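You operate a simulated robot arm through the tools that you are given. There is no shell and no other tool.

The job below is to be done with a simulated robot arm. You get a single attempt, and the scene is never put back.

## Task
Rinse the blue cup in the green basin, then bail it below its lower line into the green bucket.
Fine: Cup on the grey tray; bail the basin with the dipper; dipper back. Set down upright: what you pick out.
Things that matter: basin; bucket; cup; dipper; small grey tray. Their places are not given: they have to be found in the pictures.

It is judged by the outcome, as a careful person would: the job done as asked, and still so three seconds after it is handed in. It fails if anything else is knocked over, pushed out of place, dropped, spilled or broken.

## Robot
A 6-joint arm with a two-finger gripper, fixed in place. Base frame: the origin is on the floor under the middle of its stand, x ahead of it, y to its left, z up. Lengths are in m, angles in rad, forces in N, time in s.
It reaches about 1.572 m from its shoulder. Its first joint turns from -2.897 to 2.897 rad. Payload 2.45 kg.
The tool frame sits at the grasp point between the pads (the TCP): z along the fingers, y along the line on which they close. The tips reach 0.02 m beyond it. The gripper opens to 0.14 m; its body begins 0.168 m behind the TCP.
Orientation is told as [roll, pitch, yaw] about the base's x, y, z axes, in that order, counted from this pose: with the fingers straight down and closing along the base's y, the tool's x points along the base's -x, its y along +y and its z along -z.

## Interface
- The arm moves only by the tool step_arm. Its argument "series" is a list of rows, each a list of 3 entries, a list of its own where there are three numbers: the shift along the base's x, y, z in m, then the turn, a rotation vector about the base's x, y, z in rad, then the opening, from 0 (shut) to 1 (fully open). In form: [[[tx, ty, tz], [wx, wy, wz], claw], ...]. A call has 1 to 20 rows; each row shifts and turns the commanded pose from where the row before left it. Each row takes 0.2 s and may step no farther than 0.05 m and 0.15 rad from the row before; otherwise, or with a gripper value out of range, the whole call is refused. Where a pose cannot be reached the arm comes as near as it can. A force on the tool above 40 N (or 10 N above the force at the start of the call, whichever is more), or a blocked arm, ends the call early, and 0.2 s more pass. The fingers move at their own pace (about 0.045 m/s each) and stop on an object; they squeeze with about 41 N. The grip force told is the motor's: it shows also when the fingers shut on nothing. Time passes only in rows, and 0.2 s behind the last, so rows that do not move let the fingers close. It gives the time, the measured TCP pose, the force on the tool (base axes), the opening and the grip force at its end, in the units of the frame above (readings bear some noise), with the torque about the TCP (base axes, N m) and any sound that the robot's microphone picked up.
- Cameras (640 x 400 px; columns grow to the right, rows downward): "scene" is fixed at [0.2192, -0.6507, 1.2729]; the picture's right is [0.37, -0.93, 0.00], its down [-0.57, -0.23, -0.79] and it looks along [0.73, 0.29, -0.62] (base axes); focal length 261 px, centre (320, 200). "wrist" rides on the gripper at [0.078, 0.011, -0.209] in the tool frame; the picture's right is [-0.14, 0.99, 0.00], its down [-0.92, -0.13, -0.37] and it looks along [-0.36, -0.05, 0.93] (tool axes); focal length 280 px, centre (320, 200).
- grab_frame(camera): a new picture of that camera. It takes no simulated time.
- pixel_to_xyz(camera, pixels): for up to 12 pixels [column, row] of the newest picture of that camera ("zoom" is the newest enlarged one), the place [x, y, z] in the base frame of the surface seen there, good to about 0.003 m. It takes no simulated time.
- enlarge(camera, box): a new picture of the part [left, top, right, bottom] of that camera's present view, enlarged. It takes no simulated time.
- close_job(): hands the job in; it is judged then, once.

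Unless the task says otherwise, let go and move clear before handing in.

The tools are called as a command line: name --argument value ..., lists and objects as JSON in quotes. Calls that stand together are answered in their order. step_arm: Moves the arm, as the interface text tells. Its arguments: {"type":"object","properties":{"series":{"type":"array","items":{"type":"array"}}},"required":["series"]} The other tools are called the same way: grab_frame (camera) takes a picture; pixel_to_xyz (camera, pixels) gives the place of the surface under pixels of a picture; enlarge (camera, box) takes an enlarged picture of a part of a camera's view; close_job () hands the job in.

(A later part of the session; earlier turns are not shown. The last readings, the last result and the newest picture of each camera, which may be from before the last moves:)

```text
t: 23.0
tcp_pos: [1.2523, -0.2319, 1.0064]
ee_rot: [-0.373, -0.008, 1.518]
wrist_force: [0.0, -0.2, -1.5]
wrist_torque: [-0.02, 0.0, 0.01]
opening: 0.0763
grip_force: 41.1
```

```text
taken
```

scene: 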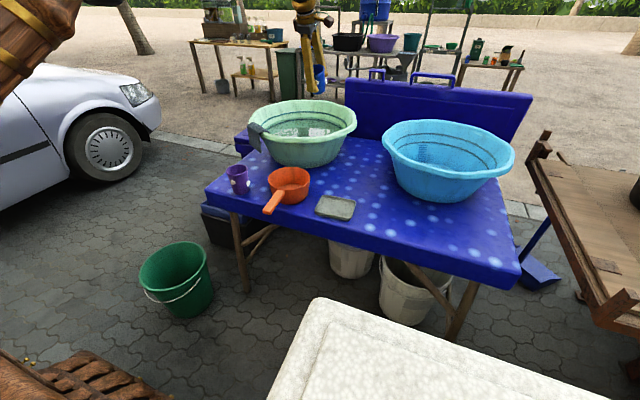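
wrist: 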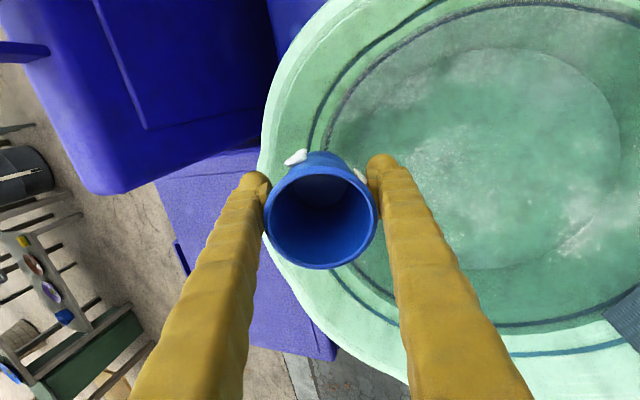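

The elbow folded upward and the arm follows properly again (TCP (1.252,-0.232,1.006), tilted forward 0.37). I tilt further forward in the air to about 0.77 rad before lowering.

step_arm --series '[[[-0.01, 0, 0], [0, -0.1, 0], 0.2], [[-0.01, 0, 0], [0, -0.1, 0], 0.2], [[-0.01, 0, 0], [0, -0.1, 0], 0.2], [[0, 0, 0], [0, -0.1, 0], 0.2], [[0, 0, 0], [0, 0, 0], 0.2]]'

grab_frame --camera "scene"

grab_frame --camera "wrist"

```text
t: 24.2
tcp_pos: [1.2241, -0.2306, 1.0048]
ee_rot: [-0.774, -0.026, 1.525]
wrist_force: [0.2, -0.2, -0.8]
wrist_torque: [-0.05, 0.01, 0.0]
opening: 0.0762
grip_force: 41.2
```

```text
taken
```

scene: 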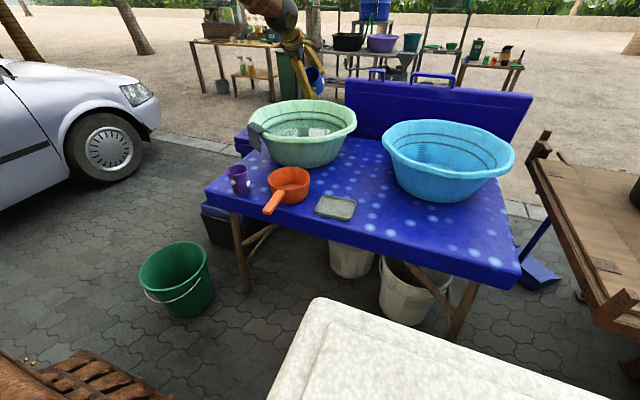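

```text
taken
```

wrist: 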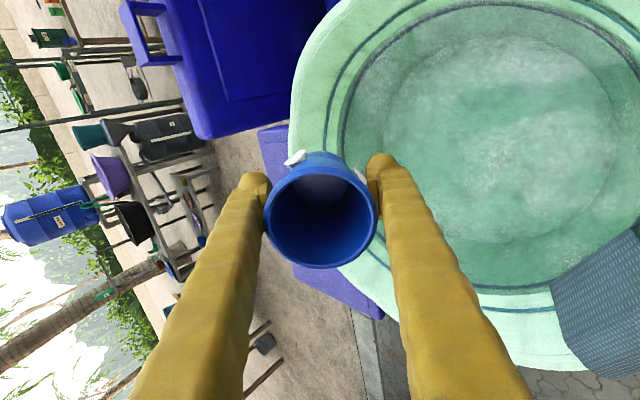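

The arm holds the forward tilt of 0.77 with no reach warning, TCP (1.224,-0.231,1.005). I lower the cup toward the water inside the basin in steps.

step_arm --series '[[[0.005, 0, -0.03], [0, 0, 0], 0.2], [[0.005, 0, -0.03], [0, 0, 0], 0.2], [[0.005, 0, -0.03], [0, 0, 0], 0.2], [[0.005, 0, -0.03], [0, 0, 0], 0.2], [[0, 0, -0.03], [0, 0, 0], 0.2], [[0, 0, -0.02], [0, 0, 0], 0.2], [[0, 0, 0], [0, 0, 0], 0.2]]'

enlarge --camera "scene" --box '[230, 30, 390, 170]'

grab_frame --camera "wrist"

```text
t: 25.8
tcp_pos: [1.2433, -0.233, 0.8335]
ee_rot: [-0.774, -0.027, 1.525]
wrist_force: [-0.2, 0.5, -1.2]
wrist_torque: [-0.02, 0.04, -0.02]
opening: 0.0762
grip_force: 41.2
```

```text
2.86 times, centred on (310, 100) of scene
```

zoom: 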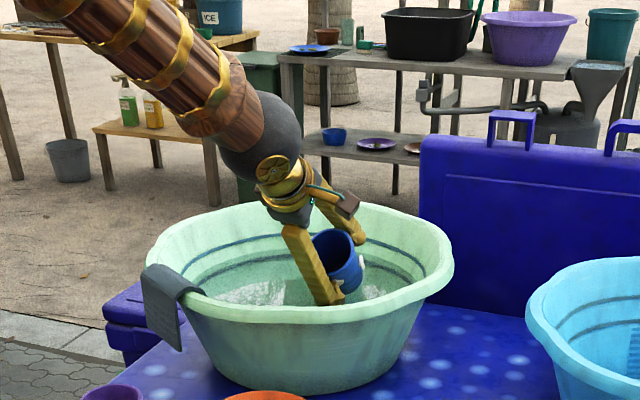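

```text
taken
```

wrist: 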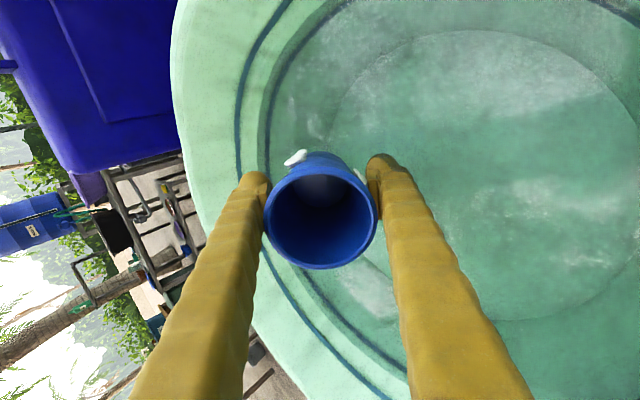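

Clear of the rim. I lower the last 5 cm slowly so the tilted cup's mouth goes under the water.

step_arm --series '[[[0, 0, -0.012], [0, 0, 0], 0.2], [[0, 0, -0.012], [0, 0, 0], 0.2], [[0, 0, -0.012], [0, 0, 0], 0.2], [[0, 0, -0.01], [0, 0, 0], 0.2], [[0, 0, 0], [0, 0, 0], 0.2], [[0, 0, 0], [0, 0, 0], 0.2]]'

enlarge --camera "scene" --box '[250, 70, 370, 160]'

grab_frame --camera "wrist"

```text
t: 27.2
tcp_pos: [1.2442, -0.2332, 0.7878]
ee_rot: [-0.774, -0.026, 1.523]
wrist_force: [-0.7, -0.5, -0.9]
wrist_torque: [-0.01, 0.02, 0.01]
opening: 0.076
grip_force: 41.0
```

```text
4.44 times, centred on (310, 115) of scene
```

zoom: 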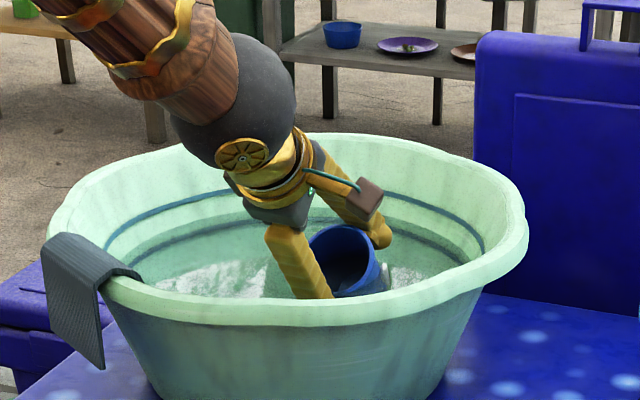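

```text
taken
```

wrist: 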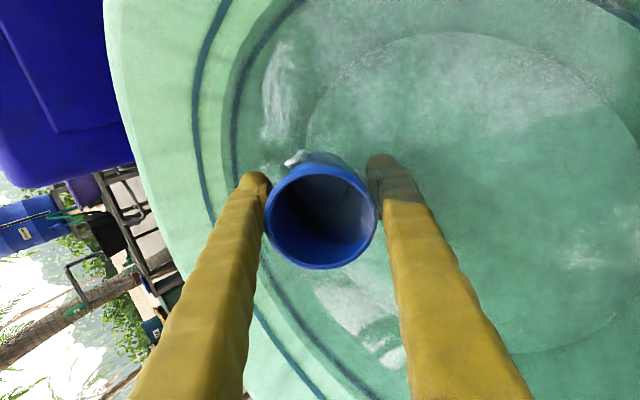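

The cup is in the water; I enlarge its mouth to see whether water has entered.

enlarge --camera "wrist" --box '[240, 130, 400, 290]'

enlarge --camera "scene" --box '[300, 110, 350, 150]'

```text
2.50 times, centred on (320, 210) of wrist
```

zoom: 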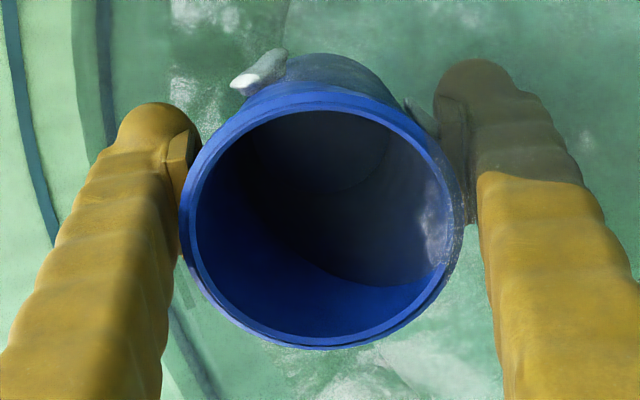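

```text
10.00 times, centred on (325, 130) of scene
```

zoom: 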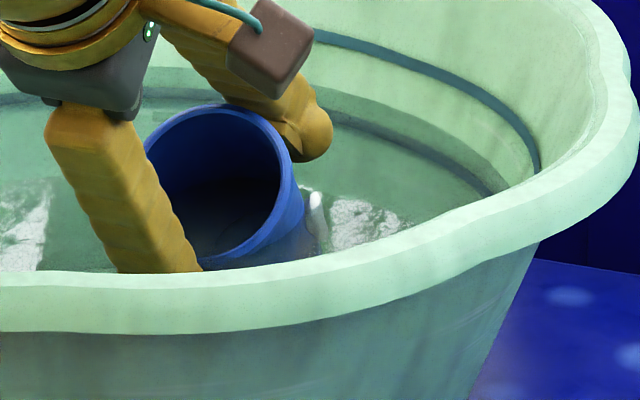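

Water stands inside the cup at the level of the lip in the wrist zoom (boundary near (300,255)-(450,270)). I swish the cup gently in the water with small side moves and rocking to rinse it inside and out.

step_arm --series '[[[0, 0.015, -0.004], [0, 0, 0], 0.2], [[0, 0.02, -0.002], [0, -0.05, 0], 0.2], [[0.01, 0.005, 0], [0, -0.05, 0], 0.2], [[0.01, -0.02, 0], [0, 0, 0], 0.2], [[0, -0.02, 0], [0, 0.05, 0], 0.2], [[-0.01, -0.02, 0], [0, 0.05, 0], 0.2], [[-0.01, 0, 0], [0, 0.05, 0], 0.2], [[0, 0.02, 0], [0, 0.05, 0], 0.2], [[0, 0.02, 0], [0, 0, 0], 0.2], [[0.01, 0.01, 0], [0, -0.05, 0], 0.2], [[0.01, -0.02, 0], [0, -0.05, 0], 0.2], [[0, -0.02, 0], [0, 0, 0], 0.2], [[-0.01, -0.01, 0], [0, 0, 0], 0.2], [[-0.01, 0.02, 0], [0, 0, 0], 0.2], [[0, 0, 0], [0, 0, 0], 0.2]]'

enlarge --camera "scene" --box '[250, 70, 370, 160]'

enlarge --camera "wrist" --box '[240, 130, 400, 290]'

```text
t: 30.4
tcp_pos: [1.268, -0.2343, 0.7985]
ee_rot: [-0.774, -0.026, 1.527]
wrist_force: [0.1, 0.3, 0.4]
wrist_torque: [0.01, 0.0, 0.02]
opening: 0.0763
grip_force: 41.3
out of reach, approached as far as the arm can: row 2, 3, 4
```

```text
4.44 times, centred on (310, 115) of scene
```

zoom: 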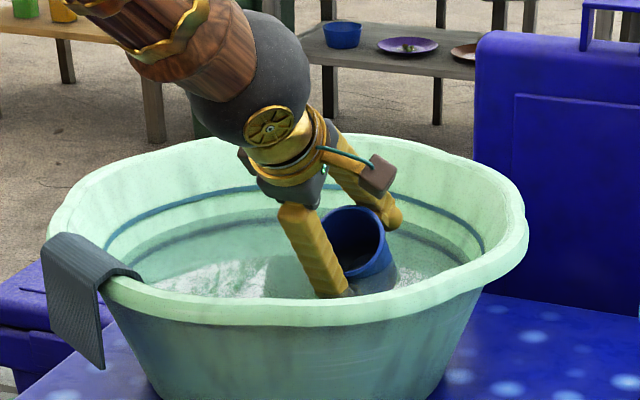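

```text
2.50 times, centred on (320, 210) of wrist
```

zoom: 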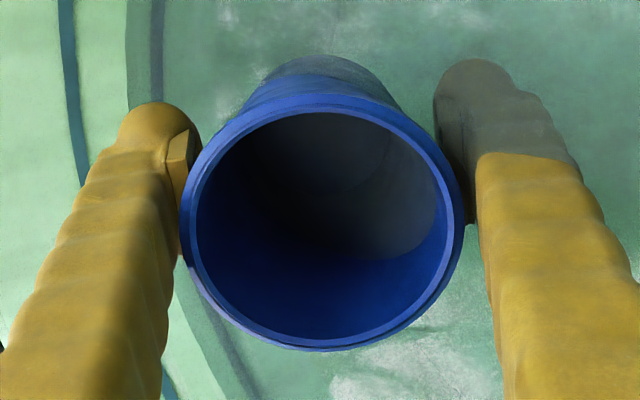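

The white specks are gone from the blue cup, so the rinse worked. I now lift the cup out while bringing it more upright (tilt ~0.37), staying over the basin.

step_arm --series '[[[-0.01, 0, 0.015], [0, 0.08, 0], 0.2], [[-0.01, 0, 0.02], [0, 0.08, 0], 0.2], [[-0.01, 0, 0.03], [0, 0.08, 0], 0.2], [[-0.01, 0, 0.03], [0, 0.08, 0], 0.2], [[-0.01, 0, 0.03], [0, 0.08, 0], 0.2], [[-0.01, 0, 0.03], [0, 0, 0], 0.2], [[-0.01, 0, 0.03], [0, 0, 0], 0.2], [[-0.01, 0, 0.03], [0, 0, 0], 0.2], [[-0.01, 0, 0.03], [0, 0, 0], 0.2], [[0, 0, 0.03], [0, 0, 0], 0.2], [[0, 0, 0], [0, 0, 0], 0.2]]'

enlarge --camera "scene" --box '[230, 20, 390, 160]'

grab_frame --camera "wrist"

```text
t: 32.8
tcp_pos: [1.1776, -0.2354, 1.0739]
ee_rot: [-0.374, -0.007, 1.517]
wrist_force: [0.0, 0.0, -0.5]
wrist_torque: [0.04, 0.02, 0.01]
opening: 0.076
grip_force: 41.1
```

```text
2.86 times, centred on (310, 90) of scene
```

zoom: 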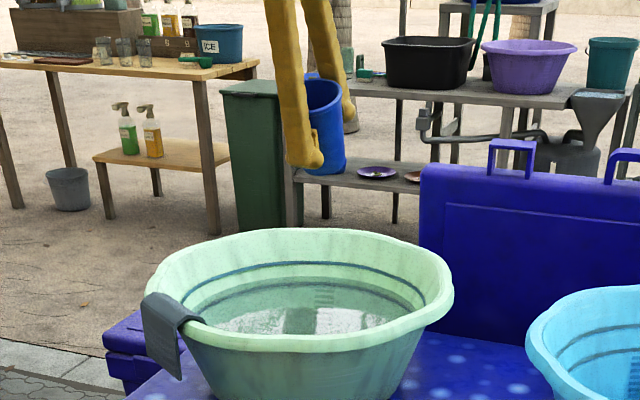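

```text
taken
```

wrist: 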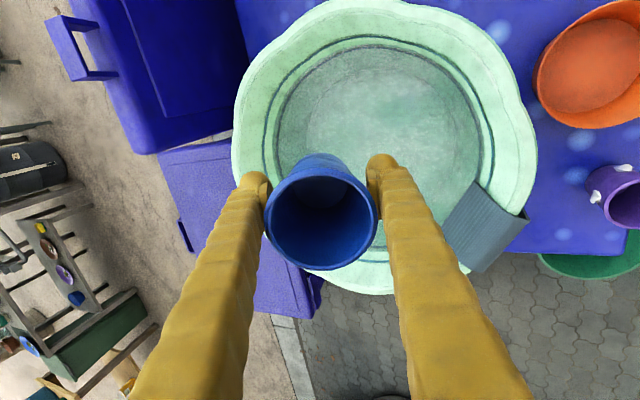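

The cup is out of the water above the basin. I enlarge its inside to see how much water it holds.

enlarge --camera "wrist" --box '[250, 130, 390, 280]'

pixel_to_xyz --camera "wrist" --pixels '[[320, 180], [320, 195], [320, 215], [320, 240], [300, 200], [340, 200], [320, 170]]'

```text
2.67 times, centred on (320, 205) of wrist
```

zoom: 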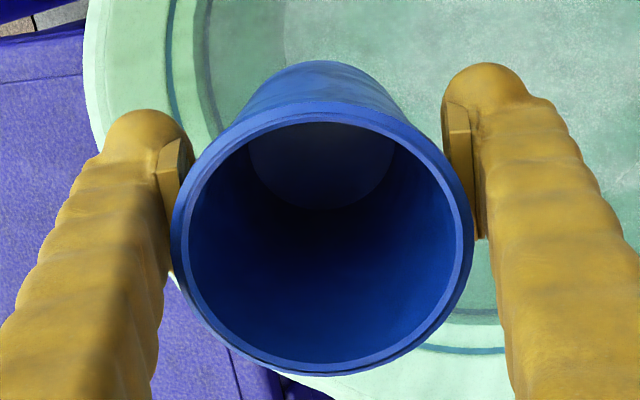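

```text
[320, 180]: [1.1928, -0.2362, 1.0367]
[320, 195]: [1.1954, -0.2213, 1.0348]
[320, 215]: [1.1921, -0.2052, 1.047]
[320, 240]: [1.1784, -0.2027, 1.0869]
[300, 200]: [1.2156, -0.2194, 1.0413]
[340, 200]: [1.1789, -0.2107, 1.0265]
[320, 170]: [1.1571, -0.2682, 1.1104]
```

The inside looks clean but I can't tell if much water went through it, so I'll do a second, deeper dip at tilt ≈ 0.6 so the lip goes about 1 cm under the surface and the cup fills well.

step_arm --series '[[[0.006, 0.004, -0.028], [0, -0.029, 0], 0.2], [[0.006, 0.004, -0.028], [0, -0.029, 0], 0.2], [[0.006, 0.004, -0.028], [0, -0.029, 0], 0.2], [[0.006, 0, -0.028], [0, -0.029, 0], 0.2], [[0.006, 0, -0.028], [0, -0.029, 0], 0.2], [[0.006, 0, -0.028], [0, -0.029, 0], 0.2], [[0.006, 0, -0.028], [0, -0.029, 0], 0.2], [[0.005, 0, -0.028], [0, -0.029, 0], 0.2], [[0, 0, -0.02], [0, 0, 0], 0.2], [[0, 0, -0.02], [0, 0, 0], 0.2], [[0, 0, -0.02], [0, 0, 0], 0.2], [[0, 0, -0.01], [0, 0, 0], 0.2], [[0, 0, 0], [0, 0, 0], 0.2], [[0, 0, 0], [0, 0, 0], 0.2]]'

enlarge --camera "wrist" --box '[240, 130, 400, 290]'

enlarge --camera "scene" --box '[250, 70, 370, 160]'

```text
t: 35.8
tcp_pos: [1.2236, -0.2233, 0.7774]
ee_rot: [-0.607, -0.017, 1.522]
wrist_force: [0.1, 0.4, 0.2]
wrist_torque: [0.0, -0.02, 0.04]
opening: 0.0759
grip_force: 40.6
```

```text
2.50 times, centred on (320, 210) of wrist
```

zoom: 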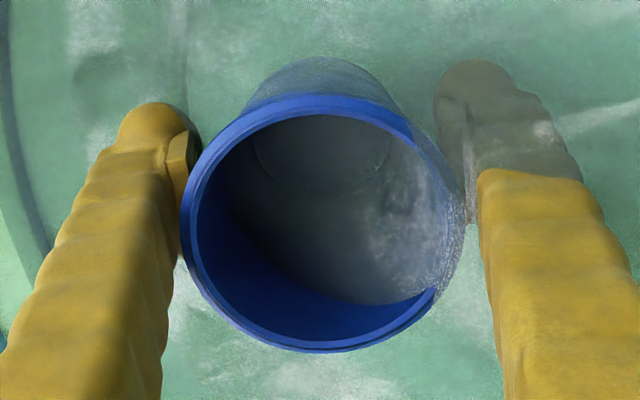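

```text
4.44 times, centred on (310, 115) of scene
```

zoom: 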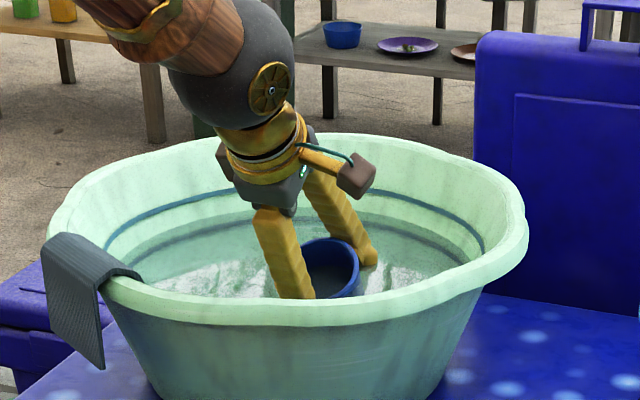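

Now the water clearly covers the cup's lip at (440,280) and most of its inside. I swish gently once more here.

step_arm --series '[[[0, 0.015, 0], [0, 0, 0], 0.2], [[0, 0.02, 0], [0, 0.03, 0], 0.2], [[0.01, -0.02, 0], [0, 0.03, 0], 0.2], [[0.01, -0.02, 0], [0, 0, 0], 0.2], [[0, -0.02, 0], [0, -0.03, 0], 0.2], [[-0.01, 0.01, 0], [0, -0.03, 0], 0.2], [[-0.01, 0.02, 0], [0, 0, 0], 0.2], [[0, 0.015, 0], [0, 0.03, 0], 0.2], [[0.01, -0.02, 0], [0, 0.03, 0], 0.2], [[0.01, -0.02, 0], [0, -0.03, 0], 0.2], [[-0.01, 0.01, 0], [0, -0.03, 0], 0.2], [[-0.01, 0.01, 0], [0, 0, 0], 0.2], [[0, 0, 0], [0, 0, 0], 0.2], [[0, 0, 0], [0, 0, 0], 0.2]]'

grab_frame --camera "wrist"

```text
t: 38.8
tcp_pos: [1.2255, -0.2236, 0.7795]
ee_rot: [-0.605, -0.019, 1.522]
wrist_force: [0.6, 0.2, -1.1]
wrist_torque: [-0.02, -0.03, 0.01]
opening: 0.076
grip_force: 41.2
```

```text
taken
```

wrist: 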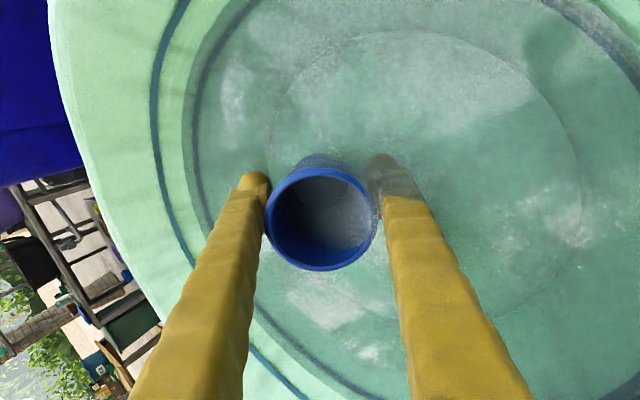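

Rinsing is done; I lift the cup out over the basin, bringing it nearer upright.

step_arm --series '[[[0, 0, 0.015], [0, 0.06, 0], 0.2], [[-0.005, 0, 0.025], [0, 0.06, 0], 0.2], [[-0.005, 0, 0.03], [0, 0.06, 0], 0.2], [[-0.005, 0, 0.03], [0, 0.05, 0], 0.2], [[-0.005, 0, 0.03], [0, 0, 0], 0.2], [[-0.005, -0.005, 0.03], [0, 0, 0], 0.2], [[-0.005, -0.005, 0.035], [0, 0, 0], 0.2], [[-0.005, -0.005, 0.035], [0, 0, 0], 0.2], [[-0.005, -0.005, 0.035], [0, 0, 0], 0.2], [[-0.005, -0.005, 0.035], [0, 0, 0], 0.2], [[0, 0, 0], [0, 0, 0], 0.2]]'

enlarge --camera "scene" --box '[230, 20, 390, 160]'

enlarge --camera "wrist" --box '[250, 130, 390, 280]'

```text
t: 41.2
tcp_pos: [1.1786, -0.2496, 1.0777]
ee_rot: [-0.374, -0.006, 1.52]
wrist_force: [-0.5, 0.5, -0.5]
wrist_torque: [0.0, -0.03, 0.01]
opening: 0.0759
grip_force: 40.9
```

```text
2.86 times, centred on (310, 90) of scene
```

zoom: 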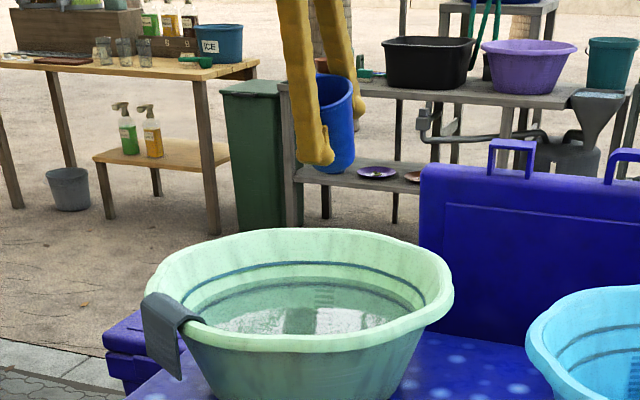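

```text
2.67 times, centred on (320, 205) of wrist
```

zoom: 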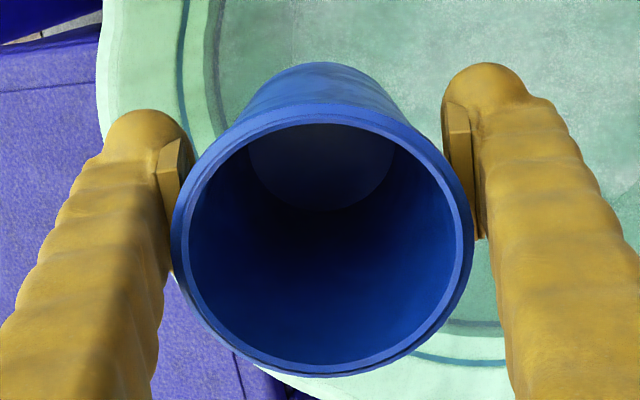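

The cup shows no standing water and the force reading is unchanged, but I'll still tip it out over the basin to be sure. I roll the hand about x in small steps, keeping the cup above the basin.

step_arm --series '[[[0, 0, 0], [-0.14, 0, 0], 0.2], [[0, 0, 0], [-0.14, 0, 0], 0.2], [[0, 0, 0], [-0.14, 0, 0], 0.2], [[0, 0, 0], [-0.14, 0, 0], 0.2], [[0, 0, 0], [-0.14, 0, 0], 0.2], [[0, 0, 0], [0, 0, 0], 0.2]]'

grab_frame --camera "scene"

```text
t: 42.6
tcp_pos: [1.1777, -0.2476, 1.0779]
ee_rot: [-0.421, 0.692, 1.504]
wrist_force: [-0.8, -0.1, -1.4]
wrist_torque: [-0.02, 0.02, 0.0]
opening: 0.076
grip_force: 40.7
```

```text
taken
```

scene: 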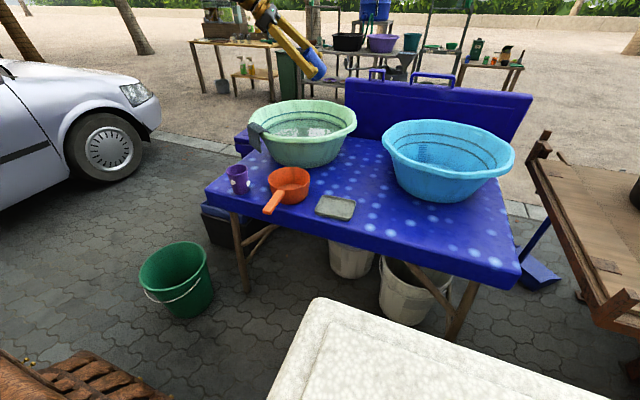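

The roll works with no warning and the cup stays over the basin. I continue the roll to tip the mouth past horizontal.

step_arm --series '[[[0, 0, 0], [-0.14, 0, 0], 0.2], [[0, 0, 0], [-0.14, 0, 0], 0.2], [[0, 0, 0], [-0.14, 0, 0], 0.2], [[0, 0, 0], [-0.14, 0, 0], 0.2], [[0, 0, 0], [-0.14, 0, 0], 0.2], [[0, 0, 0], [-0.14, 0, 0], 0.2], [[0, 0, 0], [-0.14, 0, 0], 0.2], [[0, 0, 0], [-0.14, 0, 0], 0.2], [[0, 0, 0], [0, 0, 0], 0.2], [[0, 0, 0], [0, 0, 0], 0.2], [[0, 0, 0], [0, 0, 0], 0.2]]'

grab_frame --camera "scene"

enlarge --camera "scene" --box '[230, 10, 390, 150]'

```text
t: 45.0
tcp_pos: [1.1784, -0.2471, 1.0776]
ee_rot: [2.972, 1.323, -1.357]
wrist_force: [0.2, 0.9, -1.1]
wrist_torque: [0.01, -0.01, 0.0]
opening: 0.0762
grip_force: 41.0
```

```text
taken
```

scene: 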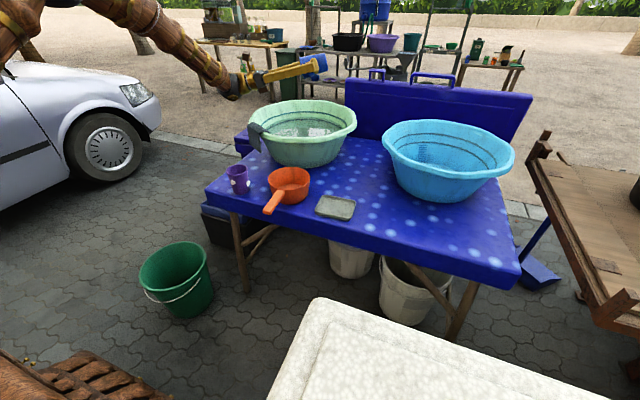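

```text
2.86 times, centred on (310, 80) of scene
```

zoom: 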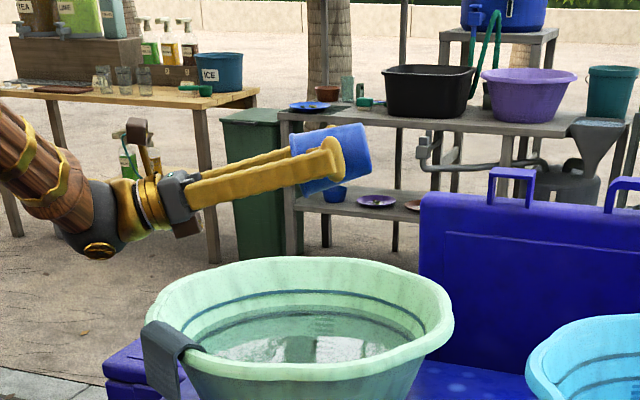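

The cup is tipped with its mouth below horizontal over the basin, fully emptied. I roll it back upright.

step_arm --series '[[[0, 0, 0], [0.14, 0, 0], 0.2], [[0, 0, 0], [0.14, 0, 0], 0.2], [[0, 0, 0], [0.14, 0, 0], 0.2], [[0, 0, 0], [0.14, 0, 0], 0.2], [[0, 0, 0], [0.14, 0, 0], 0.2], [[0, 0, 0], [0.14, 0, 0], 0.2], [[0, 0, 0], [0.14, 0, 0], 0.2], [[0, 0, 0], [0.14, 0, 0], 0.2], [[0, 0, 0], [0.14, 0, 0], 0.2], [[0, 0, 0], [0.14, 0, 0], 0.2], [[0, 0, 0], [0.14, 0, 0], 0.2], [[0, 0, 0], [0.14, 0, 0], 0.2], [[0, 0, 0], [0.14, 0, 0], 0.2], [[0, 0, 0], [0, 0, 0], 0.2]]'

grab_frame --camera "scene"

```text
t: 48.0
tcp_pos: [1.1784, -0.2481, 1.0793]
ee_rot: [-0.376, -0.005, 1.519]
wrist_force: [-0.8, -0.5, -0.1]
wrist_torque: [-0.01, -0.01, 0.03]
opening: 0.0766
grip_force: 41.1
```

```text
taken
```

scene: 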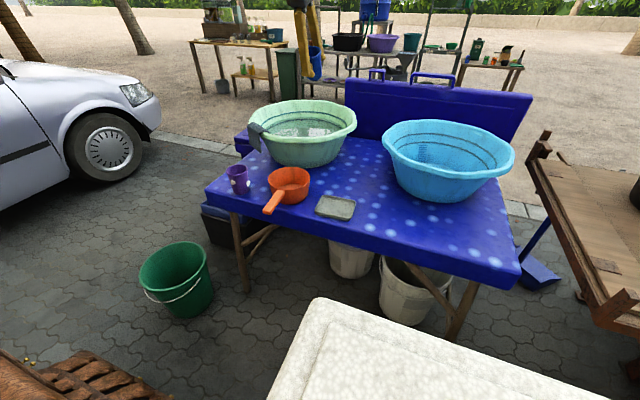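

The cup is upright again. I carry it back at z ≈ 1.03 to above the grey tray at (0.870,-0.452), removing the forward tilt along the way.

step_arm --series '[[[-0.0308, -0.0204, -0.005], [0.002, 0.0375, 0], 0.2], [[-0.0308, -0.0204, -0.005], [0.002, 0.0375, 0], 0.2], [[-0.0308, -0.0204, -0.005], [0.002, 0.0375, 0], 0.2], [[-0.0308, -0.0204, -0.005], [0.002, 0.0375, 0], 0.2], [[-0.0308, -0.0204, -0.005], [0.002, 0.0375, 0], 0.2], [[-0.0308, -0.0204, -0.005], [0.002, 0.0375, 0], 0.2], [[-0.0308, -0.0204, -0.005], [0.002, 0.0375, 0], 0.2], [[-0.0308, -0.0204, -0.005], [0.002, 0.0375, 0], 0.2], [[-0.0308, -0.0204, -0.005], [0.002, 0.0375, 0], 0.2], [[-0.0308, -0.0204, -0.005], [0.002, 0.0375, 0], 0.2], [[0, 0, -0.04], [0, 0, 0], 0.2], [[0, 0, -0.04], [0, 0, 0], 0.2], [[0, 0, 0], [0, 0, 0], 0.2]]'

grab_frame --camera "wrist"

grab_frame --camera "scene"

```text
t: 50.8
tcp_pos: [0.8727, -0.4516, 0.9481]
ee_rot: [0.001, -0.005, 1.518]
wrist_force: [0.2, -0.2, -0.2]
wrist_torque: [0.03, 0.01, -0.01]
opening: 0.0762
grip_force: 40.9
```

```text
taken
```

wrist: 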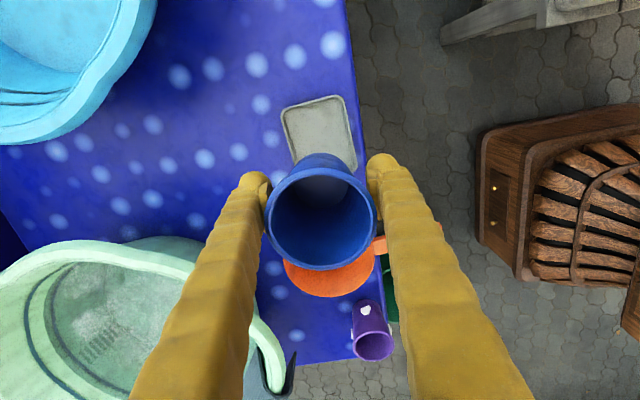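

```text
taken
```

scene: 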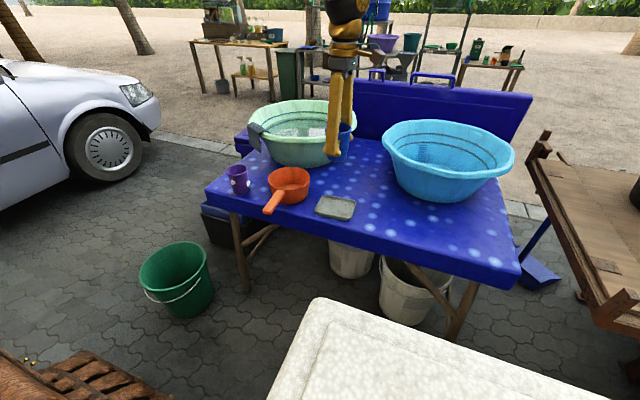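

The cup hovers over the tray with the tool vertical. I lower it toward the tray floor (target TCP z ≈ 0.757).

step_arm --series '[[[-0.0015, 0, -0.03], [-0.005, 0, 0], 0.2], [[-0.001, 0, -0.03], [0, 0, 0], 0.2], [[0, 0, -0.03], [0, 0, 0], 0.2], [[0, 0, -0.03], [0, 0, 0], 0.2], [[0, 0, -0.03], [0, 0, 0], 0.2], [[0, 0, -0.02], [0, 0, 0], 0.2], [[0, 0, 0], [0, 0, 0], 0.2]]'

enlarge --camera "scene" --box '[275, 130, 405, 230]'

grab_frame --camera "wrist"

```text
t: 52.4
tcp_pos: [0.8664, -0.4528, 0.7799]
ee_rot: [0.001, 0.001, 1.517]
wrist_force: [-0.5, 0.4, -0.4]
wrist_torque: [0.03, 0.02, 0.01]
opening: 0.0763
grip_force: 41.1
```

```text
4.00 times, centred on (340, 180) of scene
```

zoom: 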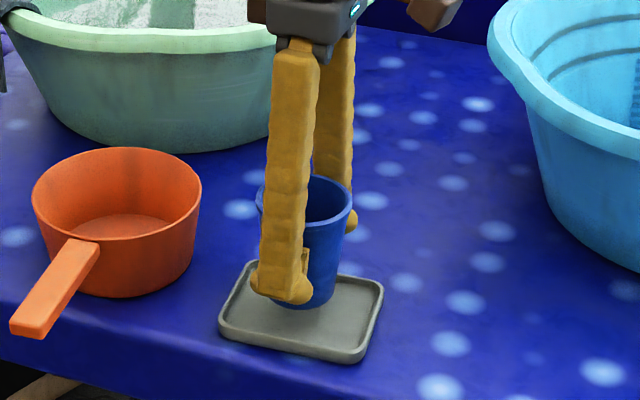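

```text
taken
```

wrist: 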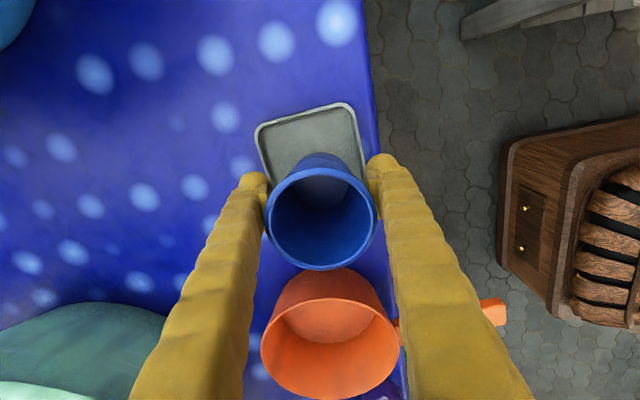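

The cup is above the tray's middle. I lower the last 2.5 cm slowly until it rests.

step_arm --series '[[[0.003, 0, -0.008], [0, 0, 0], 0.2], [[0, 0, -0.008], [0, 0, 0], 0.2], [[0, 0, -0.005], [0, 0, 0], 0.2], [[0, 0, -0.002], [0, 0, 0], 0.2], [[0, 0, 0], [0, 0, 0], 0.2]]'

enlarge --camera "scene" --box '[275, 130, 405, 230]'

```text
t: 53.6
tcp_pos: [0.8705, -0.4526, 0.7577]
ee_rot: [0.0, -0.001, 1.517]
wrist_force: [0.0, 0.4, -0.9]
wrist_torque: [0.0, 0.0, -0.01]
opening: 0.0763
grip_force: 40.3
```

```text
4.00 times, centred on (340, 180) of scene
```

zoom: 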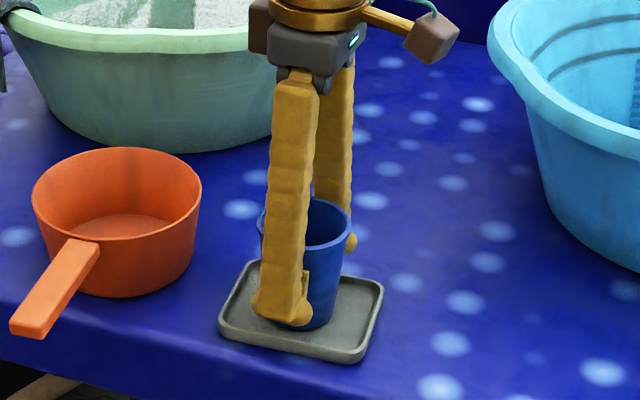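

No contact force yet at z 0.7577. I go down in 1.5 mm steps until the force shows contact.

step_arm --series '[[[0, 0, -0.0015], [0, 0, 0], 0.2], [[0, 0, -0.0015], [0, 0, 0], 0.2], [[0, 0, 0], [0, 0, 0], 0.2]]'

step_arm --series '[[[0, 0, -0.001], [0, 0, 0], 0.2], [[0, 0, 0], [0, 0, 0], 0.2]]'

```text
t: 54.4
tcp_pos: [0.8724, -0.4523, 0.7548]
ee_rot: [-0.001, 0.0, 1.517]
wrist_force: [-3.3, 4.1, 26.0]
wrist_torque: [-0.08, -0.05, 0.05]
opening: 0.076
grip_force: 41.1
```

```text
t: 55.0
tcp_pos: [0.8701, -0.4539, 0.753]
ee_rot: [-0.004, 0.0, 1.517]
wrist_force: [0.9, 3.7, 31.3]
wrist_torque: [-0.05, -0.01, -0.01]
opening: 0.0762
grip_force: 40.9
```

Contact is made (26–31 N upward). I ease up 2 mm and open the fingers.

step_arm --series '[[[0, 0, 0.0015], [0, 0, 0], 0.2], [[0, 0, 0.001], [0, 0, 0], 0.2], [[0, 0, 0], [0, 0, 0], 0.6], [[0, 0, 0], [0, 0, 0], 0.7], [[0, 0, 0], [0, 0, 0], 0.8], [[0, 0, 0], [0, 0, 0], 0.8], [[0, 0, 0], [0, 0, 0], 0.8]]'

enlarge --camera "scene" --box '[275, 130, 405, 230]'

grab_frame --camera "wrist"

```text
t: 56.6
tcp_pos: [0.8711, -0.451, 0.7541]
ee_rot: [0.001, 0.0, 1.518]
wrist_force: [0.2, 0.2, -0.5]
wrist_torque: [-0.02, -0.01, 0.01]
opening: 0.112
grip_force: 0.1
```

```text
4.00 times, centred on (340, 180) of scene
```

zoom: 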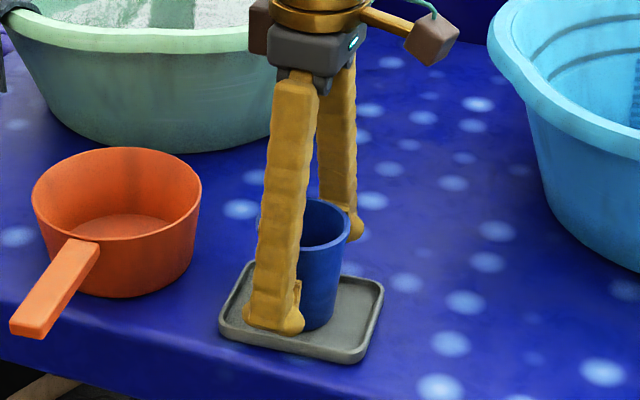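

```text
taken
```

wrist: 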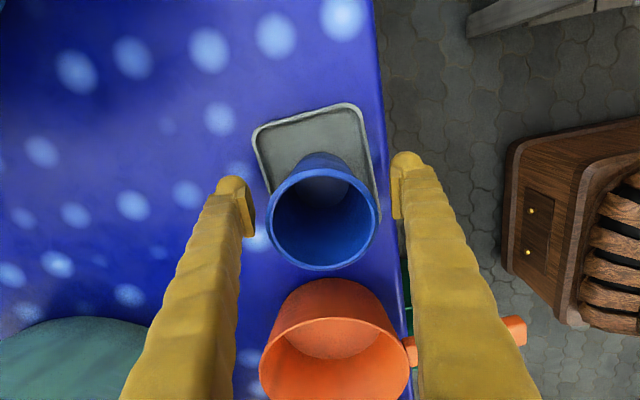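

The cup stands free on the tray. I raise the gripper straight up and check the cup from above.

step_arm --series '[[[0, 0, 0.02], [0, 0, 0], 0.8], [[0, 0, 0.03], [0, 0, 0], 0.8], [[0, 0, 0.04], [0, 0, 0], 0.8], [[0, 0, 0.04], [0, 0, 0], 0.8], [[0, 0, 0.04], [0, 0, 0], 0.8], [[-0.02, 0, 0.04], [0, 0, 0], 0.8], [[-0.03, 0, 0.04], [0, 0, 0], 0.8], [[-0.03, 0, 0.0], [0, 0, 0], 0.8]]'

grab_frame --camera "wrist"

enlarge --camera "scene" --box '[275, 130, 405, 230]'

```text
t: 58.4
tcp_pos: [0.7961, -0.4538, 1.0038]
ee_rot: [0.003, -0.001, 1.517]
wrist_force: [0.3, -0.5, -0.8]
wrist_torque: [0.01, 0.02, 0.0]
opening: 0.112
grip_force: 0.0
```

```text
taken
```

wrist: 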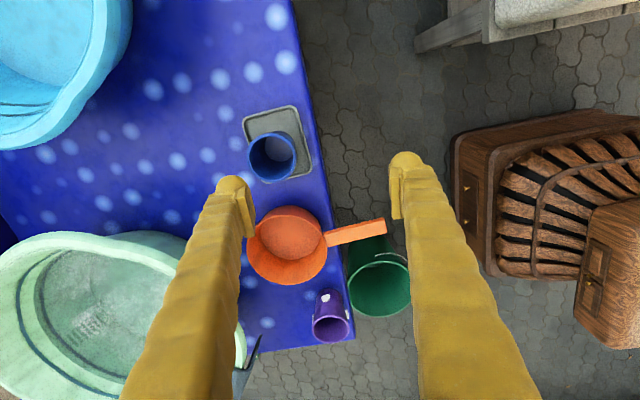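

```text
4.00 times, centred on (340, 180) of scene
```

zoom: 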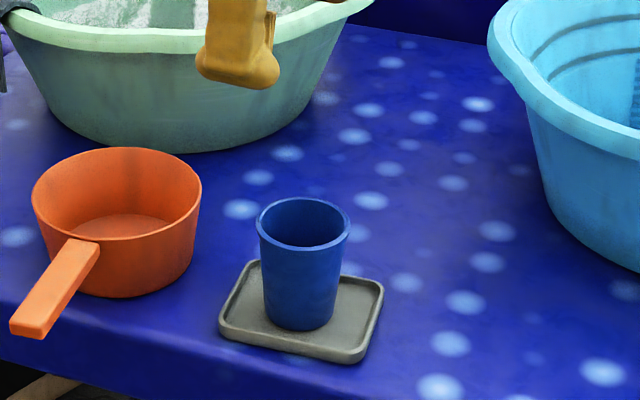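

The blue cup is clean, upright on the tray. Next is the dipper: I turn the gripper back to close along y and hover over its handle for a close look.

step_arm --series '[[[-0.001, 0.015, 0], [0, 0, -0.134], 0.7], [[-0.001, 0.016, 0], [0, 0, -0.134], 0.7], [[-0.001, 0.016, 0], [0, 0, -0.134], 0.7], [[0, 0.016, 0], [0, 0, -0.134], 0.7], [[0, 0.016, 0], [0, 0, -0.134], 0.7], [[0, 0.016, 0], [0, 0, -0.134], 0.7], [[0, 0.016, 0], [0, 0, -0.134], 0.7], [[0, 0.016, 0], [0, 0, -0.134], 0.7], [[0, 0.016, -0.02], [0, 0, -0.134], 0.7], [[0, 0.016, -0.02], [0, 0, -0.134], 0.7], [[0, 0.015, -0.02], [0, 0, -0.132], 0.7], [[0, 0, 0], [0, 0, 0], 0.7]]'

grab_frame --camera "wrist"

grab_frame --camera "scene"

```text
t: 61.0
tcp_pos: [0.7865, -0.2776, 0.9436]
ee_rot: [0.0, 0.0, 0.044]
wrist_force: [0.4, 0.1, -0.4]
wrist_torque: [0.0, -0.01, 0.0]
opening: 0.0979
grip_force: 0.1
```

```text
taken
```

wrist: 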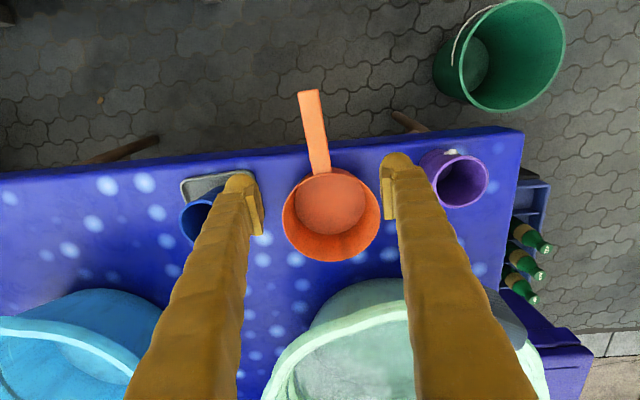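

```text
taken
```

scene: 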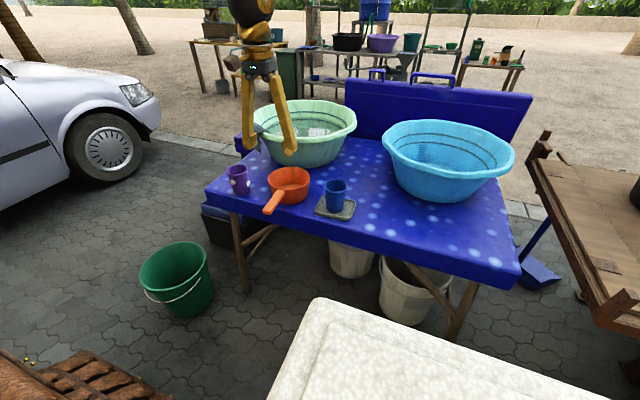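

The handle runs from (308,92) to (321,170) in the wrist picture. I enlarge and measure its edges and the pot.

enlarge --camera "wrist" --box '[260, 70, 400, 270]'

pixel_to_xyz --camera "wrist" --pixels '[[303, 110], [320, 110], [308, 140], [326, 140], [312, 165], [328, 165], [309, 93], [285, 205], [377, 205], [330, 170], [330, 260], [332, 215]]'

```text
2.00 times, centred on (330, 170) of wrist
```

zoom: 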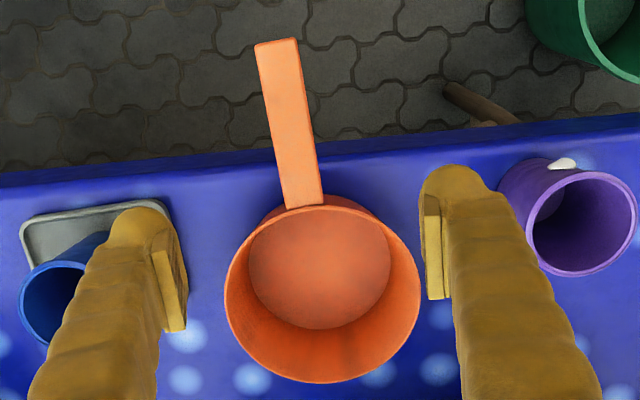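

```text
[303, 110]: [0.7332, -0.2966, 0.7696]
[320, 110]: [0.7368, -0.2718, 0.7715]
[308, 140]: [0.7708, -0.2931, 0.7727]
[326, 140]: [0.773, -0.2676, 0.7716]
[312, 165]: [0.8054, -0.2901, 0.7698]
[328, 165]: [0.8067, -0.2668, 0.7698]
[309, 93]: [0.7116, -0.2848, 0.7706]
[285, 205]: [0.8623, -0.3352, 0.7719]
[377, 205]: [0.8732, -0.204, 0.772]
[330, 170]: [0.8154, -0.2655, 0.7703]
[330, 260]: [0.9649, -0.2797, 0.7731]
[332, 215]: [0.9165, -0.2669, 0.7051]
```

Handle centreline: y ≈ -0.2804 at x 0.772 with a slope of 0.08 rad, width 0.025; pot centre ≈ (0.890,-0.271). I align the yaw to 0.08 and lower the half-open fingers around the handle close to the pot at x ≈ 0.797.

step_arm --series '[[[0.005, -0.0004, -0.03], [0, 0, 0.018], 0.55], [[0.0055, -0.0004, -0.03], [0, 0, 0.018], 0.55], [[0, 0, -0.03], [0, 0, 0], 0.55], [[0, 0, -0.03], [0, 0, 0], 0.55], [[0, 0, -0.02], [0, 0, 0], 0.55], [[0, 0, 0], [0, 0, 0], 0.55]]'

grab_frame --camera "wrist"

enlarge --camera "scene" --box '[230, 130, 350, 230]'

```text
t: 62.4
tcp_pos: [0.7972, -0.281, 0.8053]
ee_rot: [-0.001, -0.001, 0.08]
wrist_force: [0.3, -0.3, 1.5]
wrist_torque: [-0.02, 0.0, -0.03]
opening: 0.0769
grip_force: 0.1
```

```text
taken
```

wrist: 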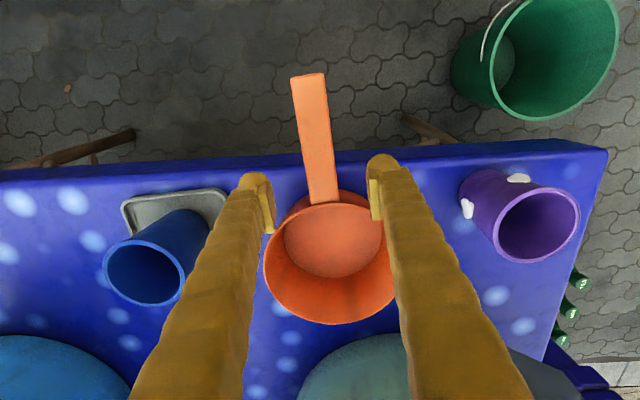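

```text
4.00 times, centred on (290, 180) of scene
```

zoom: 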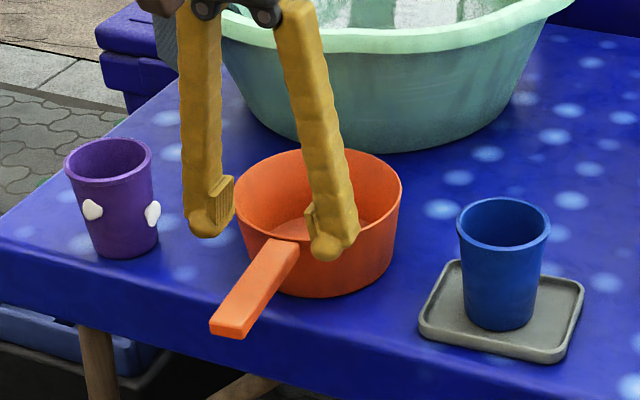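

The handle is centred between the fingers (at row 181 it spans about 308–336). I shift +2 mm in y and lower to z ≈ 0.762.

step_arm --series '[[[0, 0.002, -0.015], [0, 0, 0], 0.55], [[0, 0, -0.015], [0, 0, 0], 0.55], [[0, 0, -0.013], [0, 0, 0], 0.55], [[0, 0, 0], [0, 0, 0], 0.55]]'

enlarge --camera "wrist" --box '[230, 60, 410, 260]'

enlarge --camera "scene" --box '[230, 130, 350, 230]'

```text
t: 63.4
tcp_pos: [0.7966, -0.2784, 0.7622]
ee_rot: [0.001, 0.0, 0.08]
wrist_force: [0.5, 0.1, 0.3]
wrist_torque: [-0.01, -0.02, -0.02]
opening: 0.077
grip_force: 0.2
```

```text
2.00 times, centred on (320, 160) of wrist
```

zoom: 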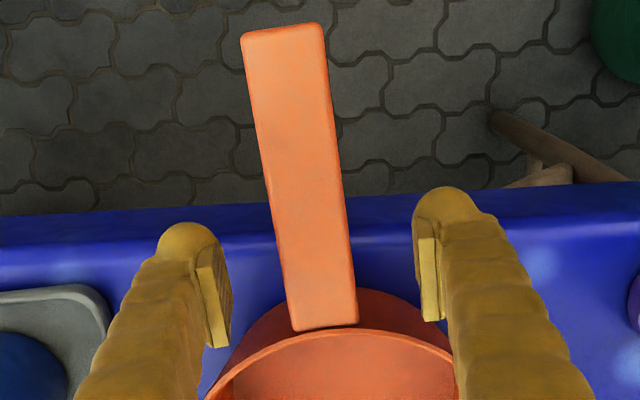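

```text
4.00 times, centred on (290, 180) of scene
```

zoom: 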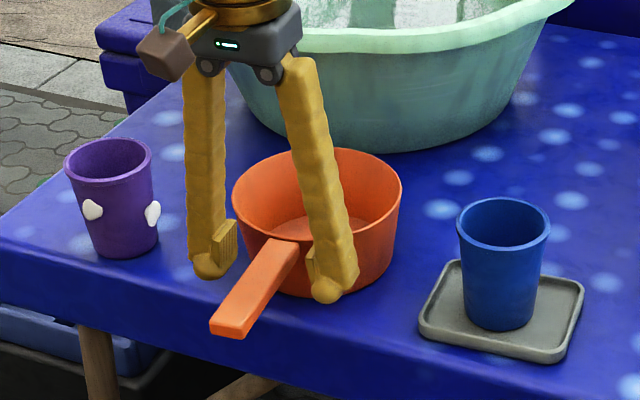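

The handle lies parallel between the pads, right next to the pot. I close the gripper on it.

step_arm --series '[[[0, 0, 0], [0, 0, 0], 0.4], [[0, 0, 0], [0, 0, 0], 0.25], [[0, 0, 0], [0, 0, 0], 0.1], [[0, 0, 0], [0, 0, 0], 0], [[0, 0, 0], [0, 0, 0], 0], [[0, 0, 0], [0, 0, 0], 0]]'

enlarge --camera "wrist" --box '[230, 60, 410, 260]'

enlarge --camera "scene" --box '[230, 130, 350, 230]'

```text
t: 64.8
tcp_pos: [0.7965, -0.2775, 0.7619]
ee_rot: [0.0, 0.0, 0.082]
wrist_force: [0.4, -0.3, -0.6]
wrist_torque: [0.01, 0.02, -0.02]
opening: 0.025
grip_force: 40.4
```

```text
2.00 times, centred on (320, 160) of wrist
```

zoom: 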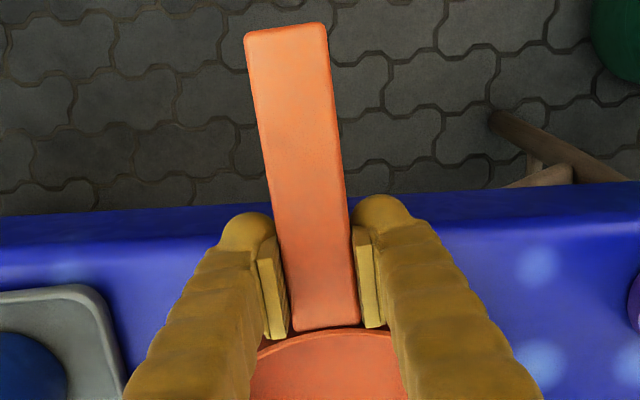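

```text
4.00 times, centred on (290, 180) of scene
```

zoom: 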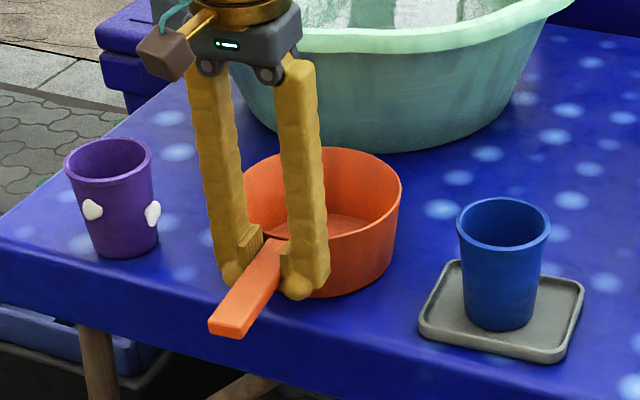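

Gripped firmly at 0.025 m with 40 N; the home grasp pose is TCP (0.7965,-0.278,0.762), yaw 0.081. I lift the dipper straight up and check it stays level.

step_arm --series '[[[0, 0, 0.01], [0, 0, 0], 0], [[0, 0, 0.02], [0, 0, 0], 0], [[0, 0, 0.03], [0, 0, 0], 0], [[0, 0, 0.03], [0, 0, 0], 0], [[0, 0, 0.03], [0, 0, 0], 0], [[0, 0, 0], [0, 0, 0], 0]]'

enlarge --camera "scene" --box '[230, 90, 350, 190]'

grab_frame --camera "wrist"

```text
t: 66.2
tcp_pos: [0.7965, -0.2756, 0.8829]
ee_rot: [0.0, 0.0, 0.08]
wrist_force: [0.6, -0.5, -0.4]
wrist_torque: [-0.01, 0.08, -0.01]
opening: 0.0249
grip_force: 40.7
```

```text
4.00 times, centred on (290, 140) of scene
```

zoom: 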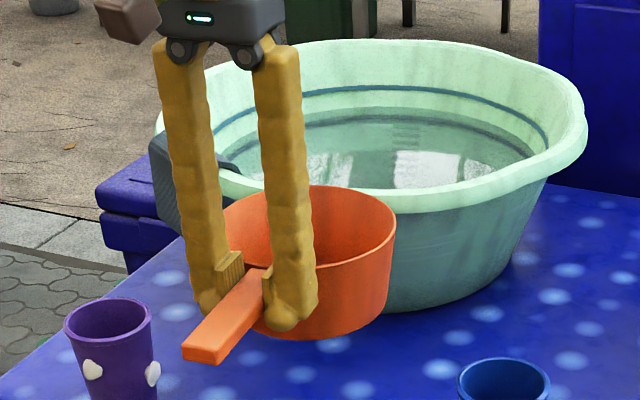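

```text
taken
```

wrist: 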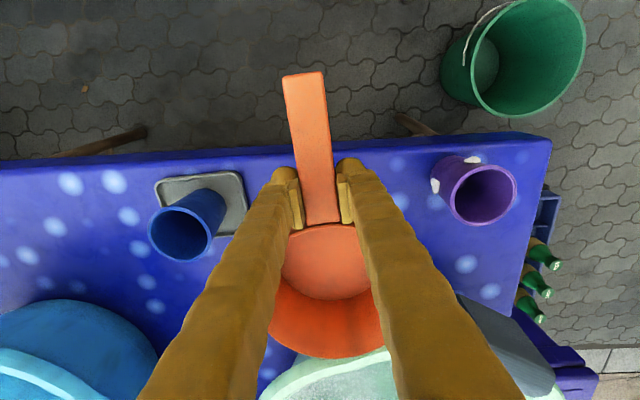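

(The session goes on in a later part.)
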